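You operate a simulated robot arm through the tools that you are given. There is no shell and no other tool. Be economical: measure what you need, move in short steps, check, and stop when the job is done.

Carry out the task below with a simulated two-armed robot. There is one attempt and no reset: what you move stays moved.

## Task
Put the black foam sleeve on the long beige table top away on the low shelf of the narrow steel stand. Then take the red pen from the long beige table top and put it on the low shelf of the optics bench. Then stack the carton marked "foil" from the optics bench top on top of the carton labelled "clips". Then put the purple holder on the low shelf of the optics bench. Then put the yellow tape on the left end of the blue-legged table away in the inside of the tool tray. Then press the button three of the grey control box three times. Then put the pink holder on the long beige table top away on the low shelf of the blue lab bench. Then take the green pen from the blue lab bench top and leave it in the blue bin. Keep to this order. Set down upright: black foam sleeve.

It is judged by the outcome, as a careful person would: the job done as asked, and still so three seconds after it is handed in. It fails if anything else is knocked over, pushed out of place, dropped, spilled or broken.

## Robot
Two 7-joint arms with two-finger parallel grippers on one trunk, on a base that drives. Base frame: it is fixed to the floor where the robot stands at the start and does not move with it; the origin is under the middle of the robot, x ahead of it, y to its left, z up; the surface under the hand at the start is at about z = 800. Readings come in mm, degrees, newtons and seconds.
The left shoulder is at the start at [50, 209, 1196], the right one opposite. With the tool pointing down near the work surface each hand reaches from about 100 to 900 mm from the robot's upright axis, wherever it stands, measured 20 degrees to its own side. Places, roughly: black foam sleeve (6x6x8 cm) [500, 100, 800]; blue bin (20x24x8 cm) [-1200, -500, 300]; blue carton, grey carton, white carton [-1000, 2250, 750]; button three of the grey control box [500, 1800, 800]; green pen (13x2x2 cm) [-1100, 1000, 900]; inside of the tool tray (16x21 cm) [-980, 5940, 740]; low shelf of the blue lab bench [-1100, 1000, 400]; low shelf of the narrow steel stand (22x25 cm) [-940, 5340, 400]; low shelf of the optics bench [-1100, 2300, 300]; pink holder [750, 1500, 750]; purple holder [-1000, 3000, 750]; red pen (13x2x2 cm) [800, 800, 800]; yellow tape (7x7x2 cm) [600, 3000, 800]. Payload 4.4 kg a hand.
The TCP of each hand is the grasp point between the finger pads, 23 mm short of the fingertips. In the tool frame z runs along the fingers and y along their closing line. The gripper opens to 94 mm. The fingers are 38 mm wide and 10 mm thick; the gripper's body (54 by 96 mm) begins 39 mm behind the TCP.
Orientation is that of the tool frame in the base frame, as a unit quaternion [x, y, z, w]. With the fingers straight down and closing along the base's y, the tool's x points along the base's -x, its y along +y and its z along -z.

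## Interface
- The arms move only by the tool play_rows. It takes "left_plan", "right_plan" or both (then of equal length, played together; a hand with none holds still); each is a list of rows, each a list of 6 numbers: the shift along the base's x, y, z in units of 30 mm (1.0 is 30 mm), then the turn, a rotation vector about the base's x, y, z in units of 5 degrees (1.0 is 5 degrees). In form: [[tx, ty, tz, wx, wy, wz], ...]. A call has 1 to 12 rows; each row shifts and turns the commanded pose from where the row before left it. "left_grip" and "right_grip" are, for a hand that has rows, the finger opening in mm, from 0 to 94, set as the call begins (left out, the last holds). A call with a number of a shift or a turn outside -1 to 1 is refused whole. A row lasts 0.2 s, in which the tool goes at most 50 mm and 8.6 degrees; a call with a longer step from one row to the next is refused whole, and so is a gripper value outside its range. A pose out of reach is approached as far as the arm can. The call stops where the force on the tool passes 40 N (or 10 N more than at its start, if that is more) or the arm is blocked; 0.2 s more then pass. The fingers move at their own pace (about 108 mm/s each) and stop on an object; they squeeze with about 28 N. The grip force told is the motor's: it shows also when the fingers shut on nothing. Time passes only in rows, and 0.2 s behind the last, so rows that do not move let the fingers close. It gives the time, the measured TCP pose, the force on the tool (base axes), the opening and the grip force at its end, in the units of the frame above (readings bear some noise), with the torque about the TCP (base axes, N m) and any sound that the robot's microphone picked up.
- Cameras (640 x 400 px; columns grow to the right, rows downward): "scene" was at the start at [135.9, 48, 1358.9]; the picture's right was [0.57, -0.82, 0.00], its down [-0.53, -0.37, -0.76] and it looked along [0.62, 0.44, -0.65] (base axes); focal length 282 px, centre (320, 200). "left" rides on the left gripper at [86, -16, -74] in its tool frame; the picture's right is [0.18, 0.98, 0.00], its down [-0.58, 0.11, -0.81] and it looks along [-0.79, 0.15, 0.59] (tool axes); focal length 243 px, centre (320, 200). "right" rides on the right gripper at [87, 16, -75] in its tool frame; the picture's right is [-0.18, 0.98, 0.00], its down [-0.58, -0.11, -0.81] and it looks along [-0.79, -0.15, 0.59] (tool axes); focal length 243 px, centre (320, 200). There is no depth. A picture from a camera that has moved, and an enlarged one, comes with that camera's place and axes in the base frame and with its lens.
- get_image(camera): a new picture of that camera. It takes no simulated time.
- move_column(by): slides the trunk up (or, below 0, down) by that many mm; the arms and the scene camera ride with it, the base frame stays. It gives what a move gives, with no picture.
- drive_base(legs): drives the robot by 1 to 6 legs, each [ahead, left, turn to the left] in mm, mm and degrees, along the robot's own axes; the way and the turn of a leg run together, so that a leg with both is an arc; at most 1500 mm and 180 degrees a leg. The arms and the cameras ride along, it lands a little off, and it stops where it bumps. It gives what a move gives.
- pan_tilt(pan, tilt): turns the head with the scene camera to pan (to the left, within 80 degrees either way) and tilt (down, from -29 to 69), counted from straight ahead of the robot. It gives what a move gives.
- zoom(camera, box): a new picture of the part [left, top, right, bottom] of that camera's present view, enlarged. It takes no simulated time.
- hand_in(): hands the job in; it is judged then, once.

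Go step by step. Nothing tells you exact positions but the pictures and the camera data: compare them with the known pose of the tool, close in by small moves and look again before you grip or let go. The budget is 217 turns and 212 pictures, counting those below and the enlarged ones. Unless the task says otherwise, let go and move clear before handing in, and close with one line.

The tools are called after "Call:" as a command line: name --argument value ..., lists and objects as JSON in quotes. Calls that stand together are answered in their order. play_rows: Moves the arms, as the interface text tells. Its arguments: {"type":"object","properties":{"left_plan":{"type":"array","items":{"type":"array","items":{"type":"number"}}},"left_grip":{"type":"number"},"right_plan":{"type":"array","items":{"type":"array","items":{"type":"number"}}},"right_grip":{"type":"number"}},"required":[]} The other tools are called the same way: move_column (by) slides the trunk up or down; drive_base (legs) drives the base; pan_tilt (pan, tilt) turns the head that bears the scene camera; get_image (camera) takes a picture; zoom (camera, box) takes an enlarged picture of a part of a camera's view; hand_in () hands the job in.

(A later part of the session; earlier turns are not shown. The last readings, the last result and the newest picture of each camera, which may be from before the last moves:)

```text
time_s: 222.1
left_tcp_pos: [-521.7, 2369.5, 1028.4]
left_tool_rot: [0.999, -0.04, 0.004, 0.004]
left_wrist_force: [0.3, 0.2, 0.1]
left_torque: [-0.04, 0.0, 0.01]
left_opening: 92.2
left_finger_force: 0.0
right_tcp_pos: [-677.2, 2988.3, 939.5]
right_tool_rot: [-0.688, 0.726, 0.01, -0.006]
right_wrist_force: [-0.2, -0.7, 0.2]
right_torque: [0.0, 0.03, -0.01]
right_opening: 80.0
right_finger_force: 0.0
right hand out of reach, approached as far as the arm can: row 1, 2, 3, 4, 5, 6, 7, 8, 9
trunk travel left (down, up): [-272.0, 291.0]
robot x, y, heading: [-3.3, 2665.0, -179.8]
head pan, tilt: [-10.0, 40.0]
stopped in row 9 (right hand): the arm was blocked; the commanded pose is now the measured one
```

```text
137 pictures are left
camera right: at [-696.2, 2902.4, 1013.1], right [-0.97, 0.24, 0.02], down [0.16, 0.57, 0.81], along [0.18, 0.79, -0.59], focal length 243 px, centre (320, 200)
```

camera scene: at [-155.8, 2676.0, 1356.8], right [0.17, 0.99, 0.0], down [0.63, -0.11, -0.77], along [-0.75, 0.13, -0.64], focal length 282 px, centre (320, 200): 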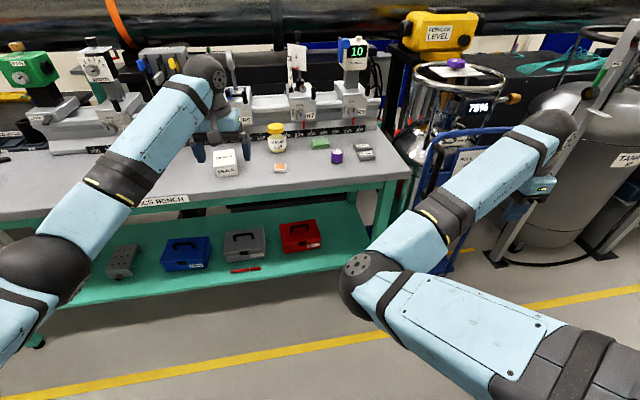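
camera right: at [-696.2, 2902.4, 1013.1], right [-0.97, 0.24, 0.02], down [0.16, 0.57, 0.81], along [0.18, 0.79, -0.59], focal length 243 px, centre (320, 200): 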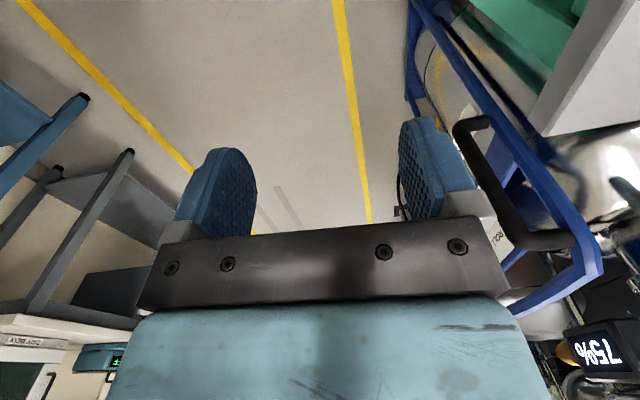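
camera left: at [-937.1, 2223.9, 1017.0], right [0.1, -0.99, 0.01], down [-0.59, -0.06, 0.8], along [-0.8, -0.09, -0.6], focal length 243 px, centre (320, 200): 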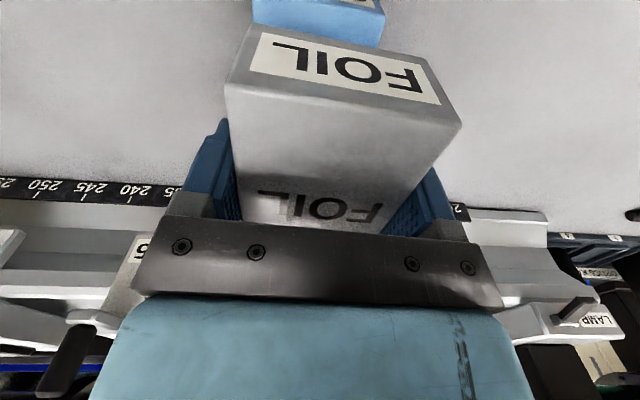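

The right arm is near a limit with the 90° yaw. I'll unwind the yaw back to the default orientation.

Call:
play_rows --right_plan '[[0, 0, 0, 0, 0, 1], [0, 0, 0, 0, 0, 1], [0, 0, 0, 0, 0, 1], [0, 0, 0, 0, 0, 1], [0, 0, 0, 0, 0, 1], [0, 0, 0, 0, 0, 1], [0, 0, 0, 0, 0, 1], [0, 0, 0, 0, 0, 1], [0, 0, 0, 0, 0, 1], [0, 0, 0, 0, 0, 1]]'

Call:
play_rows --right_plan '[[0, -0.5, 0, 0, 0, 1], [0, -0.5, 0, 0, 0, 1], [0, -0.5, 0, 0, 0, 1], [0, -0.5, 0, 0, 0, 1], [0, -0.5, 0, 0, 0, 1], [0, -0.5, 0, 0, 0, 1], [0, -0.5, 0, 0, 0, 1], [0, 0, 0, 0, 0, 0.6]]'

Call:
get_image --camera "scene"

```text
time_s: 224.3
left_tcp_pos: [-522.3, 2366.2, 1029.2]
left_tool_rot: [0.999, -0.039, 0.004, 0.003]
left_wrist_force: [-0.9, 0.0, -0.2]
left_torque: [-0.02, -0.04, 0.01]
left_opening: 92.0
left_finger_force: 0.0
right_tcp_pos: [-676.5, 2991.1, 939.5]
right_tool_rot: [0.93, -0.368, -0.007, 0.005]
right_wrist_force: [-0.2, 0.3, -0.7]
right_torque: [0.0, 0.03, 0.02]
right_opening: 79.9
right_finger_force: 0.1
trunk travel left (down, up): [-272.0, 291.0]
robot x, y, heading: [-3.9, 2663.6, -179.8]
head pan, tilt: [-10.0, 40.0]
```

```text
time_s: 226.3
left_tcp_pos: [-522.8, 2367.7, 1028.2]
left_tool_rot: [0.999, -0.039, 0.003, 0.003]
left_wrist_force: [0.2, 0.8, 0.2]
left_torque: [0.03, 0.0, -0.02]
left_opening: 92.2
left_finger_force: 0.1
right_tcp_pos: [-703.2, 2918.4, 937.6]
right_tool_rot: [0.998, -0.06, -0.017, -0.004]
right_wrist_force: [0.3, -0.2, -0.1]
right_torque: [0.03, 0.01, 0.02]
right_opening: 80.0
right_finger_force: 0.1
right hand out of reach, approached as far as the arm can: row 2, 3, 4, 5, 6, 7
trunk travel left (down, up): [-272.0, 291.0]
robot x, y, heading: [-5.8, 2661.1, -180.1]
head pan, tilt: [-10.0, 40.0]
stopped in row 8 (right hand): the arm was blocked; the commanded pose is now the measured one
```

```text
136 pictures are left
camera scene: at [-155.9, 2676.4, 1356.8], right [0.17, 0.99, 0.0], down [0.63, -0.11, -0.77], along [-0.75, 0.13, -0.64], focal length 282 px, centre (320, 200)
```

scene: 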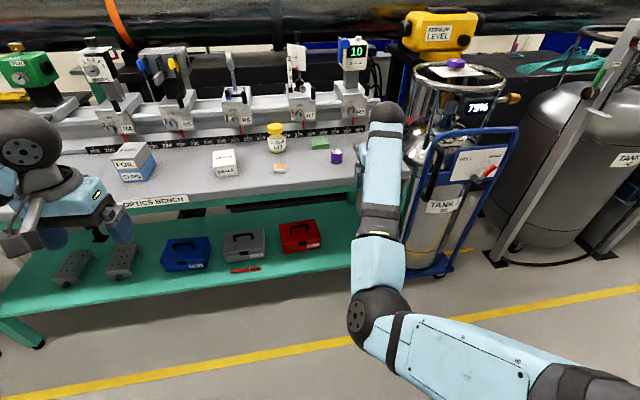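

The right elbow sits inward against the torso, so this arm must stay extended (about 700 mm or more ahead). That suits the reach needed here, so I'll drive in with the hand above the holder.

Call:
drive_base --legs '[[200, 38, 0]]'

Call:
play_rows --right_plan '[[-0.6, 0, 0, 0, 0, 0.4], [-0.6, 0, 0, 0, 0, 0.5], [-0.6, 0, 0, 0, 0, 0.5]]'

Call:
get_image --camera "right"

Call:
get_image --camera "scene"

```text
time_s: 227.9
left_tcp_pos: [-722.5, 2332.3, 1028.0]
left_tool_rot: [0.999, -0.041, 0.003, 0.002]
left_wrist_force: [-0.4, -0.2, -0.2]
left_torque: [0.03, -0.04, 0.01]
left_opening: 92.1
left_finger_force: 0.1
right_tcp_pos: [-902.4, 2882.4, 935.6]
right_tool_rot: [0.998, -0.062, -0.016, -0.004]
right_wrist_force: [-0.6, 0.3, -0.4]
right_torque: [-0.03, -0.01, -0.01]
right_opening: 79.7
right_finger_force: 0.1
trunk travel left (down, up): [-272.0, 291.0]
robot x, y, heading: [-202.2, 2624.0, 179.9]
head pan, tilt: [-10.0, 40.0]
```

```text
time_s: 228.7
left_tcp_pos: [-723.6, 2332.9, 1028.9]
left_tool_rot: [0.999, -0.042, 0.004, 0.003]
left_wrist_force: [0.1, 0.2, 0.0]
left_torque: [0.0, -0.01, -0.01]
left_opening: 91.7
left_finger_force: 0.0
right_tcp_pos: [-952.3, 2882.0, 935.3]
right_tool_rot: [1.0, -0.001, -0.017, -0.003]
right_wrist_force: [0.2, 1.0, -0.1]
right_torque: [-0.02, 0.01, 0.03]
right_opening: 79.8
right_finger_force: 0.1
trunk travel left (down, up): [-272.0, 291.0]
robot x, y, heading: [-205.0, 2626.6, 179.7]
head pan, tilt: [-10.0, 40.0]
```

```text
135 pictures are left
camera right: at [-866.0, 2865.9, 1006.5], right [-0.19, -0.98, 0.0], down [-0.55, 0.1, 0.83], along [-0.81, 0.15, -0.56], focal length 243 px, centre (320, 200)
```

right: 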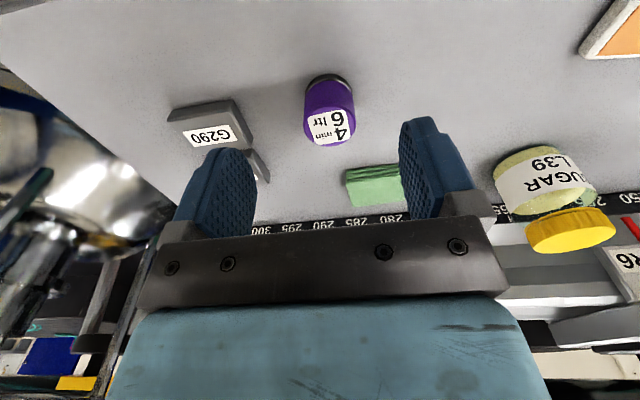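

```text
134 pictures are left
camera scene: at [-355.2, 2639.3, 1356.8], right [0.18, 0.98, 0.0], down [0.63, -0.11, -0.77], along [-0.75, 0.14, -0.64], focal length 282 px, centre (320, 200)
```

scene: 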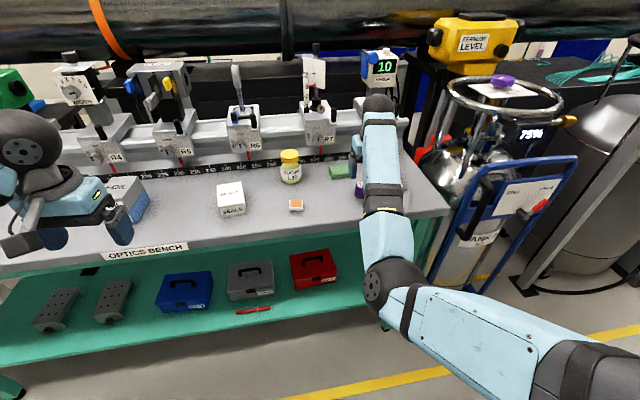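

The holder is at about (-980, 2881), with the G290 box's edge at y ≈ 2948. I'll narrow the opening, move over it and descend.

Call:
play_rows --right_plan '[[-0.47, -0.03, 0, 0, 0, 0], [-0.47, 0, 0, 0, 0, 0], [0, 0, -0.8, 0, 0, 0], [0, 0, -0.8, 0, 0, 0], [0, 0, -0.8, 0, 0, 0], [0, 0, -0.5, 0, 0, 0], [0, 0, 0, 0, 0, 0]]' --right_grip 62

Call:
get_image --camera "right"

```text
time_s: 230.3
left_tcp_pos: [-723.2, 2332.1, 1028.6]
left_tool_rot: [0.999, -0.042, 0.003, 0.003]
left_wrist_force: [0.9, -0.9, -0.5]
left_torque: [0.01, -0.05, 0.01]
left_opening: 91.8
left_finger_force: 0.0
right_tcp_pos: [-982.5, 2883.0, 847.8]
right_tool_rot: [1.0, -0.001, -0.016, -0.003]
right_wrist_force: [0.2, -0.3, -0.9]
right_torque: [0.0, -0.02, 0.03]
right_opening: 61.7
right_finger_force: 0.1
trunk travel left (down, up): [-272.0, 291.0]
robot x, y, heading: [-204.4, 2624.6, 179.7]
head pan, tilt: [-10.0, 40.0]
```

```text
133 pictures are left
camera right: at [-894.0, 2865.4, 918.8], right [-0.19, -0.98, 0.0], down [-0.55, 0.1, 0.83], along [-0.81, 0.15, -0.56], focal length 243 px, centre (320, 200)
```

right: 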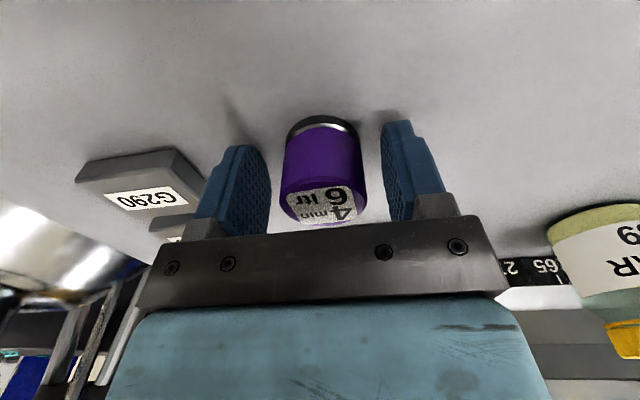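

Call:
play_rows --right_plan '[[0, 0, 0, 0, 0, 0], [0, 0, 0, 0, 0, 0], [0, 0, 0, 0, 0, 0], [0, 0, 0.3, 0, 0, 0], [0, 0, 0.8, 0, 0, 0], [0, 0, 1, 0, 0, 0], [0, 0, 1, 0, 0, 0]]' --right_grip 25

Call:
get_image --camera "right"

```text
time_s: 231.9
left_tcp_pos: [-722.3, 2331.9, 1028.5]
left_tool_rot: [0.999, -0.042, 0.003, 0.002]
left_wrist_force: [-0.5, -0.6, 0.9]
left_torque: [-0.02, 0.01, 0.0]
left_opening: 91.9
left_finger_force: 0.0
right_tcp_pos: [-982.7, 2883.0, 941.5]
right_tool_rot: [1.0, -0.002, -0.017, -0.004]
right_wrist_force: [0.0, -0.3, -0.7]
right_torque: [0.0, 0.02, 0.02]
right_opening: 39.0
right_finger_force: 27.9
trunk travel left (down, up): [-272.0, 291.0]
robot x, y, heading: [-205.4, 2624.3, 180.0]
head pan, tilt: [-10.0, 40.0]
```

```text
132 pictures are left
camera right: at [-895.0, 2866.7, 1013.2], right [-0.19, -0.98, 0.0], down [-0.55, 0.1, 0.83], along [-0.81, 0.15, -0.56], focal length 243 px, centre (320, 200)
```

right: 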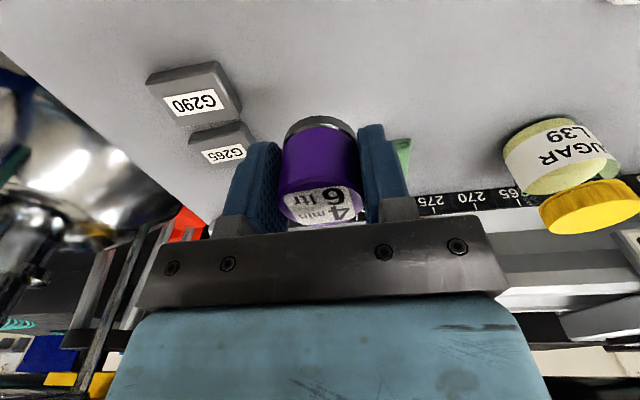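

Held (39 mm). I'll back out, lower the trunk and take the hand down along the safe arc.

Call:
drive_base --legs '[[-200, 0, 0]]'

Call:
move_column --by -270

Call:
play_rows --right_plan '[[0.1, 0, -1, 0, 0, 0], [0.1, 0, -1, 0, 0, 0], [0.1, 0, -1, 0, 0, 0], [0.1, 0, -1, 0, 0, 0], [0.1, 0, -1, 0, 0, 0], [0.1, 0, -1, 0, 0, 0], [0.1, 0, -1, 0, 0, 0], [0.1, 0, -1, 0, 0, 0], [0.15, 0, -1, 0, 0, 0], [0.15, 0, -1, 0, 0, 0]]'

Call:
get_image --camera "scene"

```text
time_s: 233.5
left_tcp_pos: [-526.2, 2333.9, 1029.3]
left_tool_rot: [0.999, -0.044, 0.004, 0.003]
left_wrist_force: [-0.7, -0.1, -0.4]
left_torque: [-0.01, 0.01, 0.0]
left_opening: 92.0
left_finger_force: 0.0
right_tcp_pos: [-783.4, 2885.7, 941.0]
right_tool_rot: [1.0, -0.004, -0.016, -0.004]
right_wrist_force: [-0.6, -0.5, -0.4]
right_torque: [-0.01, -0.04, -0.02]
right_opening: 38.9
right_finger_force: 27.6
trunk travel left (down, up): [-272.0, 291.0]
robot x, y, heading: [-3.0, 2622.1, 179.6]
head pan, tilt: [-10.0, 40.0]
```

```text
time_s: 236.3
left_tcp_pos: [-526.1, 2334.5, 759.5]
left_tool_rot: [0.999, -0.044, 0.004, 0.003]
left_wrist_force: [-0.4, 0.5, -0.9]
left_torque: [0.01, 0.0, 0.0]
left_opening: 91.7
left_finger_force: 0.1
right_tcp_pos: [-783.7, 2885.7, 670.8]
right_tool_rot: [1.0, -0.004, -0.016, -0.003]
right_wrist_force: [-0.3, 0.5, -0.8]
right_torque: [-0.03, -0.03, -0.04]
right_opening: 38.7
right_finger_force: 28.5
trunk travel left (down, up): [-2.0, 561.0]
robot x, y, heading: [-6.5, 2624.6, 179.7]
head pan, tilt: [-10.0, 40.0]
```

```text
time_s: 238.5
left_tcp_pos: [-526.1, 2334.0, 758.3]
left_tool_rot: [0.999, -0.045, 0.004, 0.003]
left_wrist_force: [-0.2, 0.2, 0.0]
left_torque: [0.01, -0.01, 0.01]
left_opening: 92.1
left_finger_force: 0.1
right_tcp_pos: [-748.8, 2886.0, 369.3]
right_tool_rot: [1.0, -0.003, -0.017, -0.004]
right_wrist_force: [-0.3, 0.3, -0.4]
right_torque: [0.0, 0.01, 0.01]
right_opening: 39.1
right_finger_force: 28.6
trunk travel left (down, up): [-2.0, 561.0]
robot x, y, heading: [-4.2, 2626.4, 179.5]
head pan, tilt: [-10.0, 40.0]
```

```text
131 pictures are left
camera scene: at [-156.7, 2638.9, 1086.8], right [0.18, 0.98, 0.0], down [0.63, -0.12, -0.77], along [-0.75, 0.14, -0.64], focal length 282 px, centre (320, 200)
```

scene: 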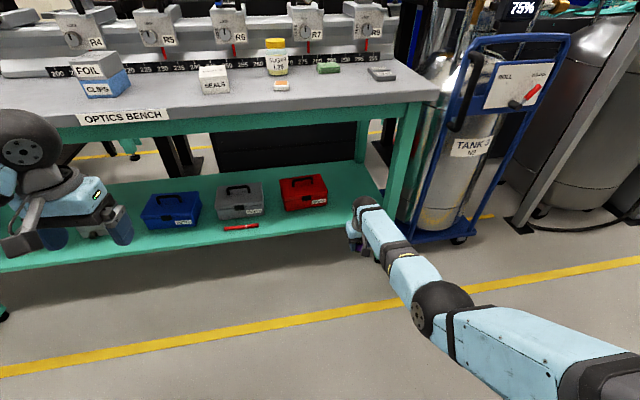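

The path is clear: the right leg is near y ≈ 3058 and the red box ends at about y ≈ 2837. I'll drive in over the shelf.

Call:
drive_base --legs '[[222, 0, 0]]'

Call:
get_image --camera "right"

```text
time_s: 240.2
left_tcp_pos: [-743.5, 2333.9, 758.8]
left_tool_rot: [0.999, -0.044, 0.003, 0.003]
left_wrist_force: [0.4, 0.2, 0.4]
left_torque: [-0.02, 0.0, -0.06]
left_opening: 92.0
left_finger_force: 0.1
right_tcp_pos: [-967.5, 2884.9, 369.3]
right_tool_rot: [1.0, -0.004, -0.017, -0.003]
right_wrist_force: [0.5, -0.1, -1.2]
right_torque: [-0.02, -0.01, -0.03]
right_opening: 39.0
right_finger_force: 28.6
trunk travel left (down, up): [-2.0, 561.0]
robot x, y, heading: [-224.3, 2625.4, 179.5]
head pan, tilt: [-10.0, 40.0]
```

```text
130 pictures are left
camera right: at [-880.2, 2868.7, 440.9], right [-0.19, -0.98, 0.0], down [-0.55, 0.11, 0.83], along [-0.81, 0.16, -0.56], focal length 243 px, centre (320, 200)
```

right: 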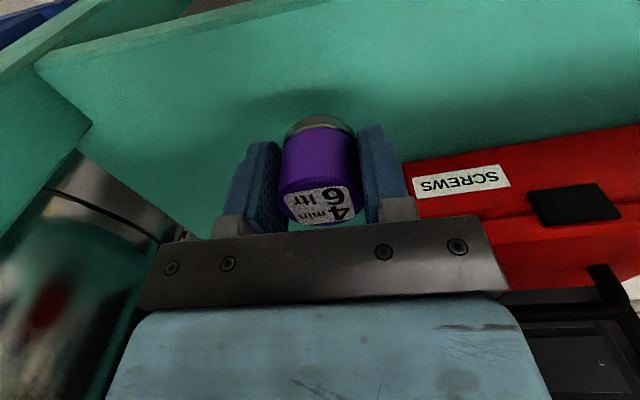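

Call:
play_rows --right_plan '[[0.12, 0, -0.35, 0, 0, 0], [0.12, 0, -0.35, 0, 0, 0], [0.12, 0, -0.35, 0, 0, 0], [0.03, 0, -0.1, 0, 0, 0], [0, 0, 0, 0, 0, 0]]'

```text
time_s: 241.4
left_tcp_pos: [-743.6, 2335.8, 758.5]
left_tool_rot: [0.999, -0.045, 0.003, 0.003]
left_wrist_force: [-0.2, 0.7, 0.9]
left_torque: [0.05, 0.0, -0.02]
left_opening: 92.0
left_finger_force: 0.0
right_tcp_pos: [-957.2, 2885.0, 335.2]
right_tool_rot: [1.0, -0.004, -0.016, -0.003]
right_wrist_force: [-0.2, -0.4, -1.3]
right_torque: [-0.01, -0.01, 0.0]
right_opening: 38.8
right_finger_force: 28.4
trunk travel left (down, up): [-2.0, 561.0]
robot x, y, heading: [-224.4, 2624.8, 179.8]
head pan, tilt: [-10.0, 40.0]
```

Call:
play_rows --right_plan '[[0.03, 0, -0.1, 0, 0, 0], [0.03, 0, -0.1, 0, 0, 0], [0, 0, 0, 0, 0, 0]]'

```text
time_s: 242.2
left_tcp_pos: [-744.5, 2334.4, 758.0]
left_tool_rot: [0.999, -0.045, 0.003, 0.003]
left_wrist_force: [-0.5, -0.6, -0.1]
left_torque: [-0.01, 0.01, -0.02]
left_opening: 91.9
left_finger_force: 0.2
right_tcp_pos: [-954.4, 2885.1, 329.3]
right_tool_rot: [1.0, -0.003, -0.017, -0.004]
right_wrist_force: [0.1, 0.1, -1.5]
right_torque: [-0.01, -0.01, -0.01]
right_opening: 39.1
right_finger_force: 27.7
trunk travel left (down, up): [-2.0, 561.0]
robot x, y, heading: [-225.8, 2624.2, 179.5]
head pan, tilt: [-10.0, 40.0]
```

Call:
play_rows --right_plan '[[0.02, 0, -0.1, 0, 0, 0], [0, 0, 0, 0, 0, 0]]'

Call:
get_image --camera "right"

```text
time_s: 242.8
left_tcp_pos: [-742.4, 2334.2, 758.9]
left_tool_rot: [0.999, -0.044, 0.003, 0.002]
left_wrist_force: [-0.3, 0.3, 0.6]
left_torque: [0.0, -0.03, 0.03]
left_opening: 92.1
left_finger_force: 0.0
right_tcp_pos: [-954.1, 2884.8, 328.7]
right_tool_rot: [1.0, -0.003, -0.018, -0.004]
right_wrist_force: [1.7, -0.5, 11.2]
right_torque: [-0.2, -0.11, 0.01]
right_opening: 39.1
right_finger_force: 27.5
trunk travel left (down, up): [-2.0, 561.0]
robot x, y, heading: [-222.0, 2628.9, 179.7]
head pan, tilt: [-10.0, 40.0]
```

```text
129 pictures are left
camera right: at [-866.2, 2868.3, 398.9], right [-0.19, -0.98, 0.0], down [-0.55, 0.11, 0.83], along [-0.81, 0.16, -0.56], focal length 243 px, centre (320, 200)
```

right: 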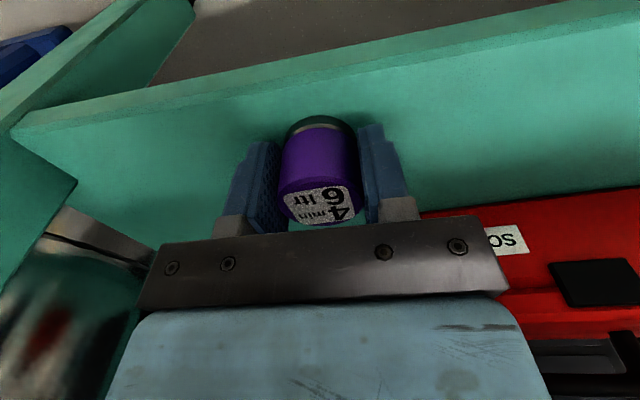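

Contact. I'll release and rise.

Call:
play_rows --right_plan '[[0, 0, 0, 0, 0, 0], [0, 0, 0, 0, 0, 0], [0, 0, 0, 0, 0, 0], [-0.1, 0, 0.4, 0, 0, 0], [-0.1, 0, 0.7, 0, 0, 0], [-0.1, 0, 0.7, 0, 0, 0], [-0.1, 0, 0.7, 0, 0, 0]]' --right_grip 64

Call:
get_image --camera "right"

```text
time_s: 244.4
left_tcp_pos: [-743.8, 2334.5, 758.4]
left_tool_rot: [0.999, -0.045, 0.003, 0.003]
left_wrist_force: [0.0, 0.7, -0.1]
left_torque: [0.01, 0.03, 0.02]
left_opening: 91.9
left_finger_force: 0.0
right_tcp_pos: [-965.7, 2884.6, 402.7]
right_tool_rot: [1.0, -0.003, -0.016, -0.003]
right_wrist_force: [0.3, -0.1, 0.3]
right_torque: [-0.01, 0.0, -0.02]
right_opening: 64.3
right_finger_force: 0.0
trunk travel left (down, up): [-2.0, 561.0]
robot x, y, heading: [-222.6, 2623.9, 179.4]
head pan, tilt: [-10.0, 40.0]
```

```text
128 pictures are left
camera right: at [-876.9, 2867.4, 473.0], right [-0.19, -0.98, 0.0], down [-0.55, 0.11, 0.83], along [-0.81, 0.16, -0.56], focal length 243 px, centre (320, 200)
```

right: 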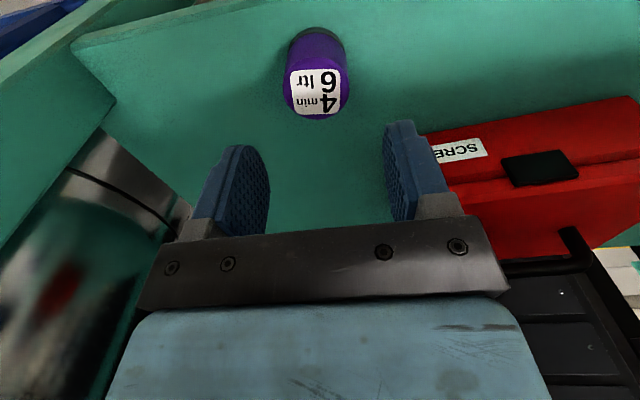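

The purple holder is placed. Next is the yellow tape: I'll back off, raise the trunk high for safe sweeps, and turn to look at the blue-legged table.

Call:
drive_base --legs '[[-200, 0, 0]]'

Call:
move_column --by 500

Call:
drive_base --legs '[[0, 0, -90], [0, 180, 0]]'

Call:
pan_tilt --pan -65 --tilt 40

Call:
get_image --camera "scene"

```text
time_s: 245.9
left_tcp_pos: [-546.1, 2334.4, 759.1]
left_tool_rot: [0.999, -0.044, 0.003, 0.003]
left_wrist_force: [0.1, 0.4, 0.1]
left_torque: [0.0, 0.04, 0.01]
left_opening: 92.1
left_finger_force: 0.1
right_tcp_pos: [-767.6, 2884.0, 401.0]
right_tool_rot: [1.0, -0.003, -0.016, -0.004]
right_wrist_force: [-0.6, 0.5, 0.1]
right_torque: [-0.02, -0.02, 0.01]
right_opening: 63.8
right_finger_force: 0.1
trunk travel left (down, up): [-2.0, 561.0]
robot x, y, heading: [-25.4, 2627.3, 179.7]
head pan, tilt: [-10.0, 40.0]
```

```text
refused: 500 is not a number from -400 to 400
```

```text
time_s: 252.0
left_tcp_pos: [-495.0, 3147.6, 758.8]
left_tool_rot: [-0.673, 0.739, 0.0, -0.005]
left_wrist_force: [0.0, -0.3, -1.2]
left_torque: [0.0, -0.02, -0.01]
left_opening: 92.2
left_finger_force: 0.1
right_tcp_pos: [53.5, 3365.9, 402.7]
right_tool_rot: [-0.704, 0.71, 0.009, 0.015]
right_wrist_force: [0.2, 0.5, 0.0]
right_torque: [0.02, 0.01, 0.0]
right_opening: 63.9
right_finger_force: 0.0
trunk travel left (down, up): [-2.0, 561.0]
robot x, y, heading: [-207.0, 2627.0, 89.2]
head pan, tilt: [-10.0, 40.0]
```

```text
time_s: 253.2
left_tcp_pos: [-495.7, 3147.0, 758.2]
left_tool_rot: [-0.673, 0.739, 0.0, -0.004]
left_wrist_force: [1.4, -0.6, -0.5]
left_torque: [0.02, 0.02, 0.01]
left_opening: 92.1
left_finger_force: 0.0
right_tcp_pos: [54.6, 3367.2, 401.9]
right_tool_rot: [-0.703, 0.711, 0.009, 0.014]
right_wrist_force: [0.8, 0.3, -0.1]
right_torque: [-0.01, -0.05, 0.03]
right_opening: 64.1
right_finger_force: 0.0
trunk travel left (down, up): [-2.0, 561.0]
robot x, y, heading: [-208.0, 2625.1, 89.4]
head pan, tilt: [-65.0, 40.0]
```

```text
127 pictures are left
camera scene: at [-130.1, 2727.5, 1086.8], right [0.41, -0.91, 0.0], down [-0.59, -0.27, -0.77], along [0.7, 0.32, -0.64], focal length 282 px, centre (320, 200)
```

scene: 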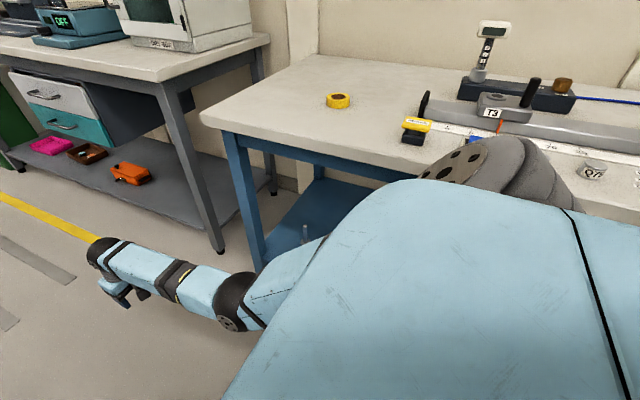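

The tape lies flat near (568, 2994). The trunk move was refused because 400 is the limit, so I'll raise by 272, lift the right hand, and turn to face the table so the left hand can take the tape.

Call:
move_column --by 272

Call:
play_rows --right_plan '[[0, 0.1, 1, 0, 0, 0], [0, 0.1, 1, 0, 0, 0], [0, 0.1, 1, 0, 0, 0], [0, 0.1, 1, 0, 0, 0], [0, 0.1, 1, 0, 0, 0], [0, 0.1, 1, 0, 0, 0], [0, 0.1, 1, 0, 0, 0], [0, 0.1, 1, 0, 0, 0], [0, 0.1, 1, 0, 0, 0]]'

Call:
drive_base --legs '[[170, 0, 0], [0, 0, -89.4]]'

Call:
pan_tilt --pan 15 --tilt 45

Call:
get_image --camera "scene"

```text
time_s: 256.0
left_tcp_pos: [-495.0, 3147.5, 1030.9]
left_tool_rot: [-0.673, 0.739, -0.001, -0.005]
left_wrist_force: [-0.3, 0.4, -0.2]
left_torque: [0.01, 0.0, -0.01]
left_opening: 92.1
left_finger_force: 0.0
right_tcp_pos: [55.2, 3367.2, 672.5]
right_tool_rot: [-0.703, 0.711, 0.008, 0.014]
right_wrist_force: [0.5, 0.3, -1.2]
right_torque: [0.01, -0.03, -0.01]
right_opening: 63.8
right_finger_force: 0.1
trunk travel left (down, up): [-274.0, 289.0]
robot x, y, heading: [-201.1, 2622.8, 89.2]
head pan, tilt: [-65.0, 40.0]
```

```text
time_s: 258.0
left_tcp_pos: [-495.1, 3147.7, 1030.7]
left_tool_rot: [-0.674, 0.739, -0.002, -0.004]
left_wrist_force: [-0.2, 0.5, -0.5]
left_torque: [0.0, 0.04, -0.02]
left_opening: 92.0
left_finger_force: 0.0
right_tcp_pos: [53.7, 3394.2, 944.3]
right_tool_rot: [-0.703, 0.711, 0.009, 0.014]
right_wrist_force: [0.3, 0.9, 0.9]
right_torque: [0.01, 0.0, -0.01]
right_opening: 64.2
right_finger_force: 0.1
trunk travel left (down, up): [-274.0, 289.0]
robot x, y, heading: [-208.1, 2625.6, 89.0]
head pan, tilt: [-65.0, 40.0]
```

```text
time_s: 263.3
left_tcp_pos: [323.0, 3073.2, 1030.2]
left_tool_rot: [0.056, 0.998, 0.003, -0.004]
left_wrist_force: [0.1, 0.2, 0.5]
left_torque: [0.0, 0.0, 0.03]
left_opening: 91.8
left_finger_force: 0.1
right_tcp_pos: [558.5, 2519.6, 942.4]
right_tool_rot: [0.014, 1.0, -0.004, 0.017]
right_wrist_force: [-0.3, 0.6, 0.9]
right_torque: [0.02, 0.01, 0.0]
right_opening: 63.7
right_finger_force: 0.1
trunk travel left (down, up): [-274.0, 289.0]
robot x, y, heading: [-203.6, 2795.3, -1.6]
head pan, tilt: [-65.0, 40.0]
```

```text
time_s: 264.9
left_tcp_pos: [321.3, 3073.0, 1030.8]
left_tool_rot: [0.054, 0.999, 0.003, -0.003]
left_wrist_force: [-0.3, 0.2, -0.1]
left_torque: [0.0, 0.01, 0.04]
left_opening: 92.2
left_finger_force: 0.1
right_tcp_pos: [558.9, 2519.7, 943.3]
right_tool_rot: [0.014, 1.0, -0.004, 0.016]
right_wrist_force: [-0.5, -0.5, -0.4]
right_torque: [-0.01, 0.02, 0.02]
right_opening: 64.0
right_finger_force: 0.0
trunk travel left (down, up): [-274.0, 289.0]
robot x, y, heading: [-205.5, 2793.9, -1.7]
head pan, tilt: [15.0, 45.0]
```

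```text
126 pictures are left
camera scene: at [-59.7, 2810.5, 1351.6], right [0.23, -0.97, 0.0], down [-0.69, -0.16, -0.71], along [0.69, 0.16, -0.71], focal length 282 px, centre (320, 200)
```

scene: 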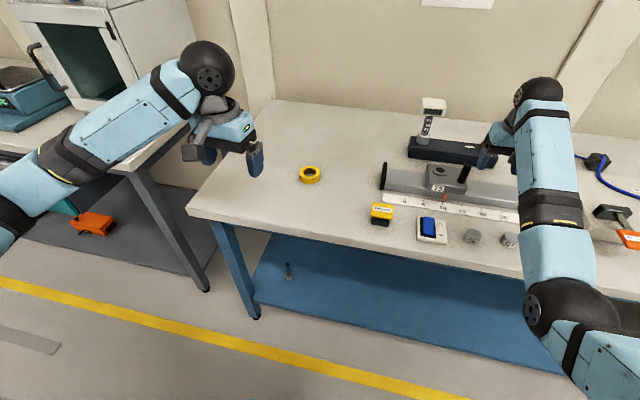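

The tape's centre is at about (564, 2989). I'll move the left hand over it.

Call:
play_rows --left_plan '[[0.9, -0.31, -0.4, 0, 0, 0], [0.9, -0.31, -0.4, 0, 0, 0], [0.9, -0.31, -0.4, 0, 0, 0], [0.9, -0.31, -0.4, 0, 0, 0], [0.9, -0.31, -0.4, 0, 0, 0], [0.9, -0.31, -0.4, 0, 0, 0], [0.9, -0.31, -0.4, 0, 0, 0], [0.9, -0.31, -0.4, 0, 0, 0], [0.9, -0.31, -0.4, 0, 0, 0]]' --left_grip 94

Call:
get_image --camera "left"

Call:
zoom --camera "scene" --box '[220, 100, 420, 240]'

```text
time_s: 266.9
left_tcp_pos: [563.9, 2988.9, 921.2]
left_tool_rot: [0.056, 0.998, 0.003, -0.003]
left_wrist_force: [0.4, -0.9, 0.2]
left_torque: [0.02, 0.02, -0.02]
left_opening: 93.9
left_finger_force: 0.0
right_tcp_pos: [559.7, 2518.9, 942.0]
right_tool_rot: [0.015, 1.0, -0.004, 0.017]
right_wrist_force: [0.0, -1.0, -0.3]
right_torque: [-0.01, 0.03, 0.01]
right_opening: 63.6
right_finger_force: 0.0
trunk travel left (down, up): [-274.0, 289.0]
robot x, y, heading: [-204.9, 2791.7, -1.6]
head pan, tilt: [15.0, 45.0]
```

```text
125 pictures are left
camera left: at [476.6, 2982.9, 997.1], right [-0.07, 1.0, 0.01], down [0.6, 0.04, 0.8], along [0.8, 0.06, -0.6], focal length 243 px, centre (320, 200)
```

left: 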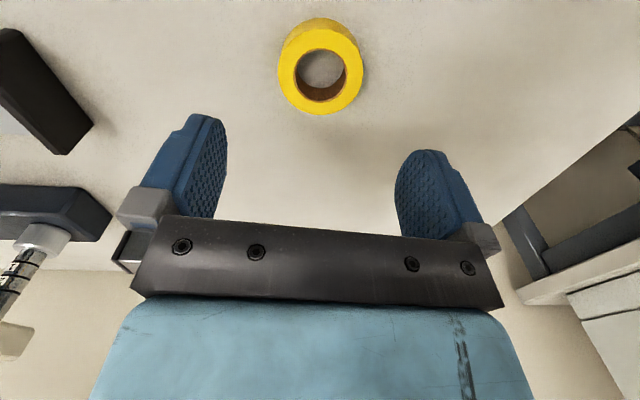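

```text
2.86 times, centred on (320, 170) of scene
camera zoom: at [-59.2, 2809.9, 1351.5], right [0.23, -0.97, 0.0], down [-0.69, -0.16, -0.71], along [0.69, 0.16, -0.71], focal length 804 px, centre (320, 286)
```

zoom: 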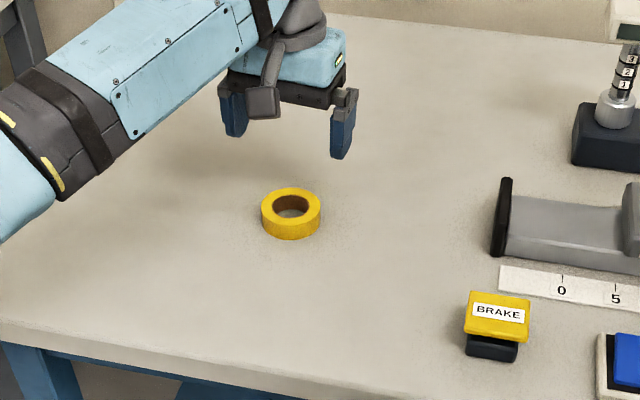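

Call:
play_rows --left_plan '[[-0.15, 0.05, -0.6, 0, 0, 0], [0, 0, -0.7, 0, 0, 0], [0, 0, -0.7, 0, 0, 0], [0, 0, -0.7, 0, 0, 0], [0, 0, 0, 0, 0, 0]]'

Call:
get_image --camera "left"

Call:
zoom --camera "scene" --box '[250, 110, 370, 200]'

```text
time_s: 268.1
left_tcp_pos: [559.6, 2992.2, 843.1]
left_tool_rot: [0.055, 0.998, 0.001, -0.002]
left_wrist_force: [0.2, 0.2, 0.8]
left_torque: [0.0, 0.0, 0.03]
left_opening: 94.0
left_finger_force: 0.1
right_tcp_pos: [559.4, 2519.2, 942.1]
right_tool_rot: [0.013, 1.0, -0.004, 0.017]
right_wrist_force: [-0.3, -0.7, 0.0]
right_torque: [-0.02, 0.0, -0.01]
right_opening: 63.9
right_finger_force: 0.1
trunk travel left (down, up): [-274.0, 289.0]
robot x, y, heading: [-205.2, 2797.0, -1.9]
head pan, tilt: [15.0, 45.0]
```

```text
123 pictures are left
camera left: at [472.0, 2985.8, 917.4], right [-0.08, 1.0, 0.01], down [0.59, 0.04, 0.8], along [0.8, 0.06, -0.6], focal length 243 px, centre (320, 200)
```

left: 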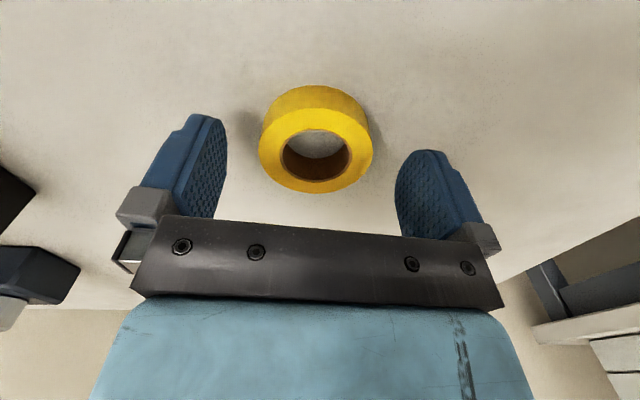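

```text
4.44 times, centred on (310, 155) of scene
camera zoom: at [-59.9, 2810.6, 1351.6], right [0.23, -0.97, 0.0], down [-0.69, -0.16, -0.71], along [0.69, 0.16, -0.71], focal length 1251 px, centre (364, 400)
```

zoom: 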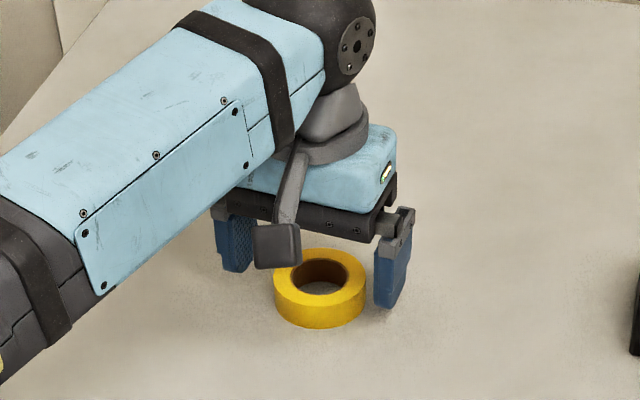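

Call:
play_rows --left_plan '[[0.03, -0.05, -0.35, 0, 0, 0], [0, 0, -0.28, 0, 0, 0], [0, 0, 0, 0, 0, 0]]'

Call:
play_rows --left_plan '[[0, 0, 0, 0, 0, 0], [0, 0, 0, 0, 0, 0], [0, 0, 0, 0, 0, 0], [0, 0, 0.4, 0, 0, 0], [0, 0, 1, 0, 0, 0], [0, 0, 1, 0, 0, 0], [0, 0, 1, 0, 0, 0], [0, 0, 1, 0, 0, 0]]' --left_grip 45

Call:
get_image --camera "left"

```text
time_s: 268.9
left_tcp_pos: [560.8, 2989.1, 822.9]
left_tool_rot: [0.055, 0.998, 0.001, -0.003]
left_wrist_force: [-0.5, -0.7, 2.2]
left_torque: [-0.11, -0.03, -0.02]
left_opening: 94.1
left_finger_force: 0.0
right_tcp_pos: [559.0, 2519.0, 943.7]
right_tool_rot: [0.013, 1.0, -0.003, 0.017]
right_wrist_force: [0.1, 0.1, -0.2]
right_torque: [0.01, 0.03, 0.0]
right_opening: 63.7
right_finger_force: 0.0
trunk travel left (down, up): [-274.0, 289.0]
robot x, y, heading: [-205.4, 2795.3, -1.7]
head pan, tilt: [15.0, 45.0]
```

```text
time_s: 270.7
left_tcp_pos: [562.2, 2989.9, 956.1]
left_tool_rot: [0.055, 0.998, 0.002, -0.003]
left_wrist_force: [1.5, -0.5, -0.8]
left_torque: [0.0, 0.02, 0.03]
left_opening: 62.0
left_finger_force: 28.2
right_tcp_pos: [558.2, 2518.4, 942.8]
right_tool_rot: [0.014, 1.0, -0.004, 0.018]
right_wrist_force: [-0.2, -0.3, 0.7]
right_torque: [0.03, -0.04, 0.01]
right_opening: 63.7
right_finger_force: 0.1
trunk travel left (down, up): [-274.0, 289.0]
robot x, y, heading: [-204.9, 2795.0, -1.4]
head pan, tilt: [15.0, 45.0]
```

```text
121 pictures are left
camera left: at [474.6, 2984.0, 1030.7], right [-0.07, 1.0, 0.01], down [0.6, 0.04, 0.8], along [0.8, 0.06, -0.6], focal length 243 px, centre (320, 200)
```

left: 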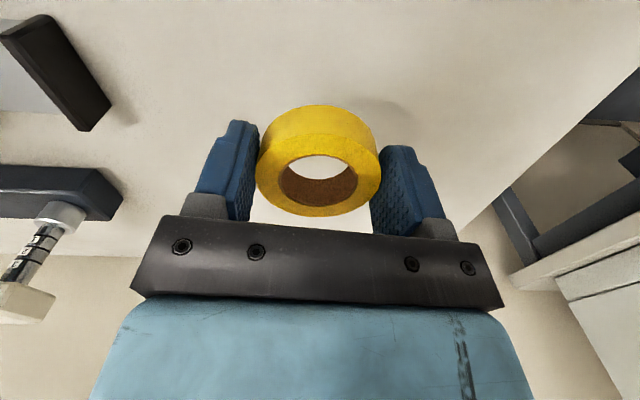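

The tape is gripped. I'll back away from the table, turn up the aisle and drive toward the tool tray.

Call:
drive_base --legs '[[-150, 0, 0], [0, 0, 91.5], [0, -140, 0], [1500, 0, 0], [1200, 0, 0]]'

Call:
pan_tilt --pan 35 --tilt 28

Call:
get_image --camera "scene"

```text
time_s: 290.2
left_tcp_pos: [-396.1, 6296.8, 954.9]
left_tool_rot: [-0.672, 0.741, 0.0, -0.004]
left_wrist_force: [0.0, -0.2, -0.4]
left_torque: [0.03, -0.01, 0.06]
left_opening: 61.4
left_finger_force: 27.8
right_tcp_pos: [76.1, 6299.3, 942.9]
right_tool_rot: [-0.701, 0.713, 0.01, 0.014]
right_wrist_force: [0.3, -0.7, 0.2]
right_torque: [0.01, 0.0, 0.0]
right_opening: 63.7
right_finger_force: 0.0
trunk travel left (down, up): [-274.0, 289.0]
robot x, y, heading: [-188.7, 5531.6, 89.1]
head pan, tilt: [15.0, 45.0]
```

```text
time_s: 291.1
left_tcp_pos: [-394.9, 6296.3, 955.3]
left_tool_rot: [-0.672, 0.741, 0.0, -0.004]
left_wrist_force: [0.4, 0.6, -1.6]
left_torque: [0.02, -0.01, -0.01]
left_opening: 61.4
left_finger_force: 28.1
right_tcp_pos: [75.5, 6299.0, 942.2]
right_tool_rot: [-0.701, 0.713, 0.009, 0.014]
right_wrist_force: [0.1, -0.1, 0.9]
right_torque: [-0.02, -0.02, 0.01]
right_opening: 63.9
right_finger_force: 0.0
trunk travel left (down, up): [-274.0, 289.0]
robot x, y, heading: [-188.4, 5532.9, 89.1]
head pan, tilt: [35.0, 28.0]
```

```text
120 pictures are left
camera scene: at [-240.9, 5673.4, 1377.3], right [0.83, 0.56, 0.0], down [0.26, -0.39, -0.88], along [-0.49, 0.73, -0.47], focal length 282 px, centre (320, 200)
```

scene: 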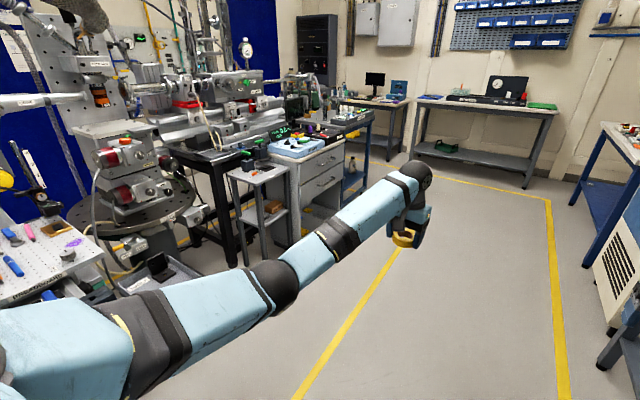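

The tray is probably the black one on the grey stand at left. I'll raise the trunk for clearance, then shift right and turn to face it.

Call:
move_column --by 120

Call:
drive_base --legs '[[600, -240, 0], [0, 0, 91]]'

Call:
pan_tilt --pan 15 --tilt 40

Call:
get_image --camera "scene"

```text
time_s: 292.6
left_tcp_pos: [-394.8, 6297.5, 1074.8]
left_tool_rot: [-0.672, 0.741, 0.0, -0.004]
left_wrist_force: [-0.7, -0.6, -0.6]
left_torque: [0.03, 0.0, 0.01]
left_opening: 61.3
left_finger_force: 28.2
right_tcp_pos: [75.5, 6299.5, 1063.1]
right_tool_rot: [-0.701, 0.713, 0.009, 0.014]
right_wrist_force: [1.4, 0.1, 0.2]
right_torque: [-0.02, 0.0, -0.01]
right_opening: 63.9
right_finger_force: 0.1
trunk travel left (down, up): [-394.0, 169.0]
robot x, y, heading: [-193.8, 5530.1, 88.7]
head pan, tilt: [35.0, 28.0]
```

```text
time_s: 300.0
left_tcp_pos: [-701.4, 5895.6, 1075.2]
left_tool_rot: [0.999, -0.037, 0.004, 0.003]
left_wrist_force: [0.4, 1.0, -0.9]
left_torque: [0.0, 0.0, 0.01]
left_opening: 61.5
left_finger_force: 27.5
right_tcp_pos: [-715.4, 6367.8, 1061.6]
right_tool_rot: [1.0, 0.004, -0.017, -0.004]
right_wrist_force: [0.3, 0.1, -0.8]
right_torque: [-0.02, -0.02, 0.0]
right_opening: 64.1
right_finger_force: 0.2
trunk travel left (down, up): [-394.0, 169.0]
robot x, y, heading: [59.9, 6121.4, -179.4]
head pan, tilt: [35.0, 28.0]
```

```text
time_s: 300.9
left_tcp_pos: [-701.7, 5895.9, 1076.6]
left_tool_rot: [0.999, -0.037, 0.003, 0.001]
left_wrist_force: [-0.2, -0.2, -1.3]
left_torque: [0.0, 0.02, 0.03]
left_opening: 61.3
left_finger_force: 27.8
right_tcp_pos: [-715.6, 6366.3, 1062.4]
right_tool_rot: [1.0, 0.004, -0.017, -0.003]
right_wrist_force: [-0.2, 0.9, 0.2]
right_torque: [0.0, -0.01, 0.01]
right_opening: 64.1
right_finger_force: 0.1
trunk travel left (down, up): [-394.0, 169.0]
robot x, y, heading: [58.0, 6117.4, -179.6]
head pan, tilt: [15.0, 40.0]
```

```text
119 pictures are left
camera scene: at [-91.3, 6096.1, 1478.9], right [-0.27, 0.96, 0.0], down [0.62, 0.17, -0.77], along [-0.74, -0.2, -0.64], focal length 282 px, centre (320, 200)
```

scene: 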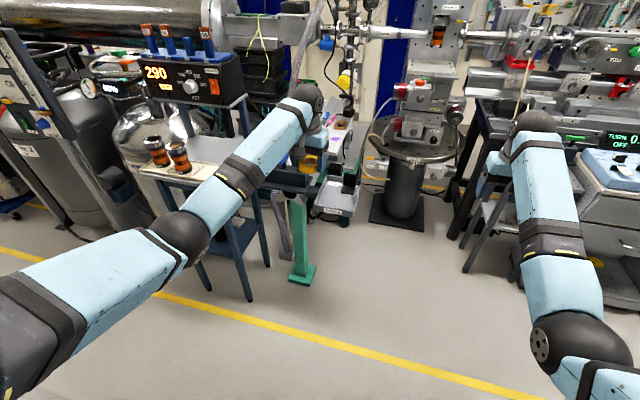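

Call:
zoom --camera "scene" --box '[250, 90, 450, 250]'

Call:
get_image --camera "left"

```text
2.50 times, centred on (350, 170) of scene
camera zoom: at [-91.3, 6096.1, 1478.9], right [-0.27, 0.96, 0.0], down [0.62, 0.17, -0.77], along [-0.74, -0.2, -0.64], focal length 704 px, centre (245, 275)
```

zoom: 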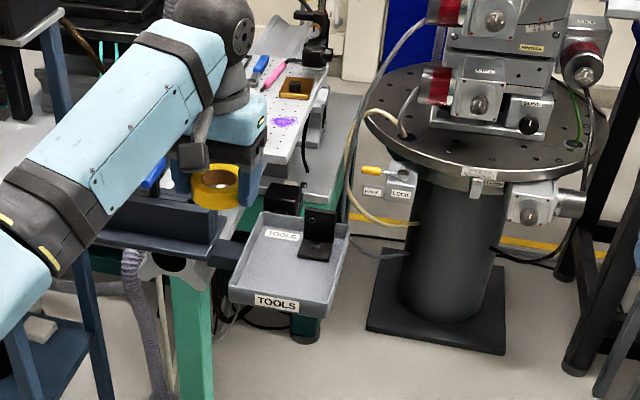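

```text
117 pictures are left
camera left: at [-614.8, 5906.9, 1150.2], right [0.11, -0.99, 0.01], down [-0.59, -0.06, 0.8], along [-0.8, -0.09, -0.6], focal length 243 px, centre (320, 200)
```

left: 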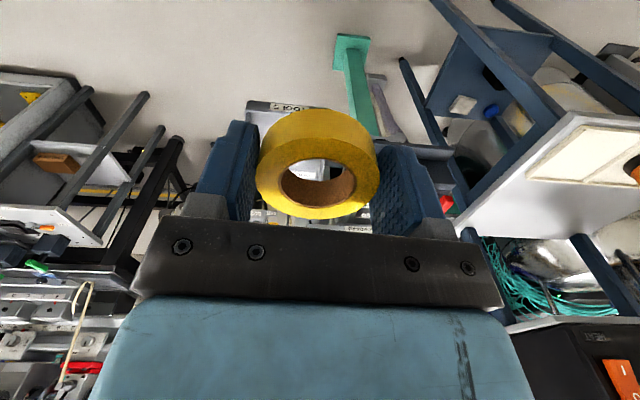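

The TOOLS tray spans x ≈ -880…-1078, y ≈ 5861…6013, with a black bracket at its back right. I'll aim for (-945, 5925). First I'll swing the right arm out and back for clearance.

Call:
play_rows --right_plan '[[0.7, 0.9, 0, 0, 0, 0], [0.7, 0.9, 0, 0, 0, 0], [0.7, 0.9, 0, 0, 0, 0], [0.8, 0.9, 0, 0, 0, 0], [0.8, 0.8, 0, 0, 0, 0], [0.8, 0.8, 0, 0, 0, 0], [0.8, 0.8, 0, 0, 0, 0], [0.8, 0.8, 0, 0, 0, 0]]'

Call:
get_image --camera "scene"

```text
time_s: 302.6
left_tcp_pos: [-700.8, 5896.2, 1075.0]
left_tool_rot: [0.999, -0.037, 0.003, 0.003]
left_wrist_force: [-0.1, -1.2, -0.3]
left_torque: [-0.01, 0.02, -0.02]
left_opening: 61.0
left_finger_force: 28.3
right_tcp_pos: [-531.1, 6572.4, 1061.5]
right_tool_rot: [1.0, 0.004, -0.018, -0.004]
right_wrist_force: [0.0, 0.8, 0.7]
right_torque: [-0.02, -0.02, 0.04]
right_opening: 63.8
right_finger_force: 0.0
trunk travel left (down, up): [-394.0, 169.0]
robot x, y, heading: [60.3, 6122.7, -179.7]
head pan, tilt: [15.0, 40.0]
```

```text
116 pictures are left
camera scene: at [-90.2, 6097.1, 1479.0], right [-0.27, 0.96, 0.0], down [0.62, 0.17, -0.77], along [-0.74, -0.2, -0.64], focal length 282 px, centre (320, 200)
```

scene: 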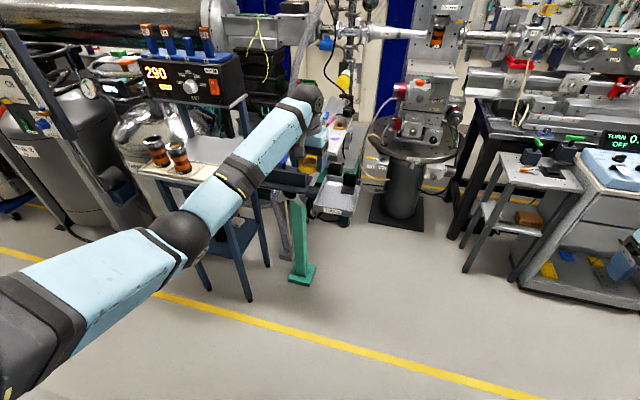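

Clear. I'll drive forward and lower the trunk back.

Call:
drive_base --legs '[[215, -20, -0.3]]'

Call:
move_column --by -120

Call:
get_image --camera "left"

Call:
pan_tilt --pan 12 --tilt 45

Call:
get_image --camera "scene"

```text
time_s: 304.3
left_tcp_pos: [-916.5, 5919.2, 1074.1]
left_tool_rot: [0.999, -0.04, 0.003, 0.003]
left_wrist_force: [0.0, 0.1, 0.0]
left_torque: [-0.03, 0.0, 0.02]
left_opening: 61.3
left_finger_force: 28.5
right_tcp_pos: [-744.3, 6594.5, 1061.3]
right_tool_rot: [1.0, 0.002, -0.017, -0.005]
right_wrist_force: [0.4, 0.0, -0.3]
right_torque: [0.03, 0.03, 0.03]
right_opening: 63.9
right_finger_force: 0.1
trunk travel left (down, up): [-394.0, 169.0]
robot x, y, heading: [-157.4, 6139.9, -179.9]
head pan, tilt: [15.0, 40.0]
```

```text
time_s: 305.8
left_tcp_pos: [-916.9, 5918.9, 955.4]
left_tool_rot: [0.999, -0.039, 0.003, 0.002]
left_wrist_force: [0.4, 0.0, -1.2]
left_torque: [0.01, -0.01, -0.03]
left_opening: 61.2
left_finger_force: 28.0
right_tcp_pos: [-743.5, 6592.9, 942.1]
right_tool_rot: [1.0, 0.002, -0.017, -0.004]
right_wrist_force: [0.2, -0.2, 0.3]
right_torque: [-0.03, 0.03, 0.01]
right_opening: 64.0
right_finger_force: 0.1
trunk travel left (down, up): [-274.0, 289.0]
robot x, y, heading: [-158.5, 6139.0, -179.7]
head pan, tilt: [15.0, 40.0]
```

```text
115 pictures are left
camera left: at [-830.3, 5929.0, 1030.5], right [0.11, -0.99, 0.01], down [-0.59, -0.06, 0.8], along [-0.8, -0.09, -0.6], focal length 243 px, centre (320, 200)
```

left: 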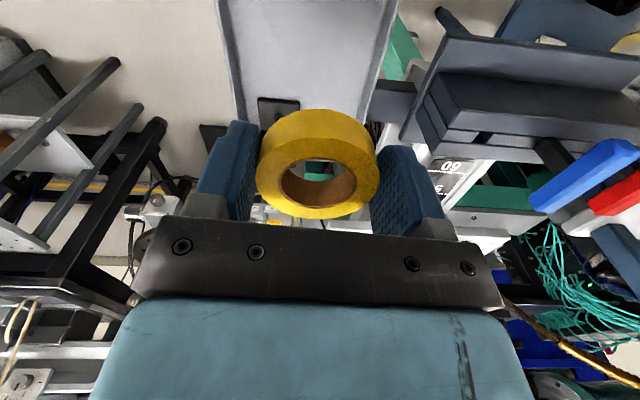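

```text
time_s: 306.5
left_tcp_pos: [-916.9, 5917.7, 954.4]
left_tool_rot: [0.999, -0.04, 0.003, 0.002]
left_wrist_force: [0.3, 1.2, -1.0]
left_torque: [-0.03, 0.01, 0.02]
left_opening: 61.1
left_finger_force: 28.2
right_tcp_pos: [-742.6, 6593.5, 941.7]
right_tool_rot: [1.0, 0.002, -0.016, -0.003]
right_wrist_force: [0.8, 0.5, 0.1]
right_torque: [-0.01, 0.0, 0.02]
right_opening: 64.1
right_finger_force: 0.1
trunk travel left (down, up): [-274.0, 289.0]
robot x, y, heading: [-156.8, 6138.0, -179.9]
head pan, tilt: [12.0, 45.0]
```

```text
114 pictures are left
camera scene: at [-303.6, 6120.8, 1351.6], right [-0.21, 0.98, 0.0], down [0.69, 0.15, -0.71], along [-0.69, -0.15, -0.71], focal length 282 px, centre (320, 200)
```

scene: 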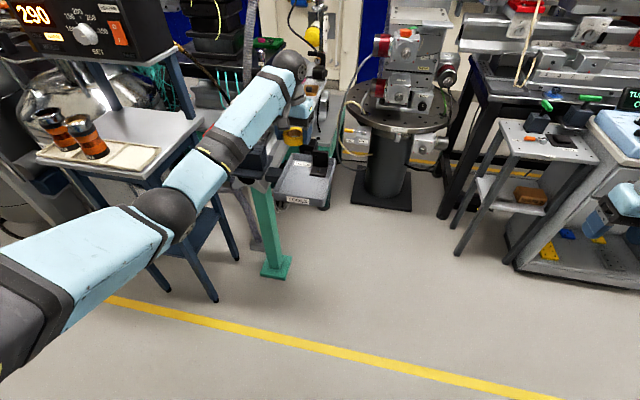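

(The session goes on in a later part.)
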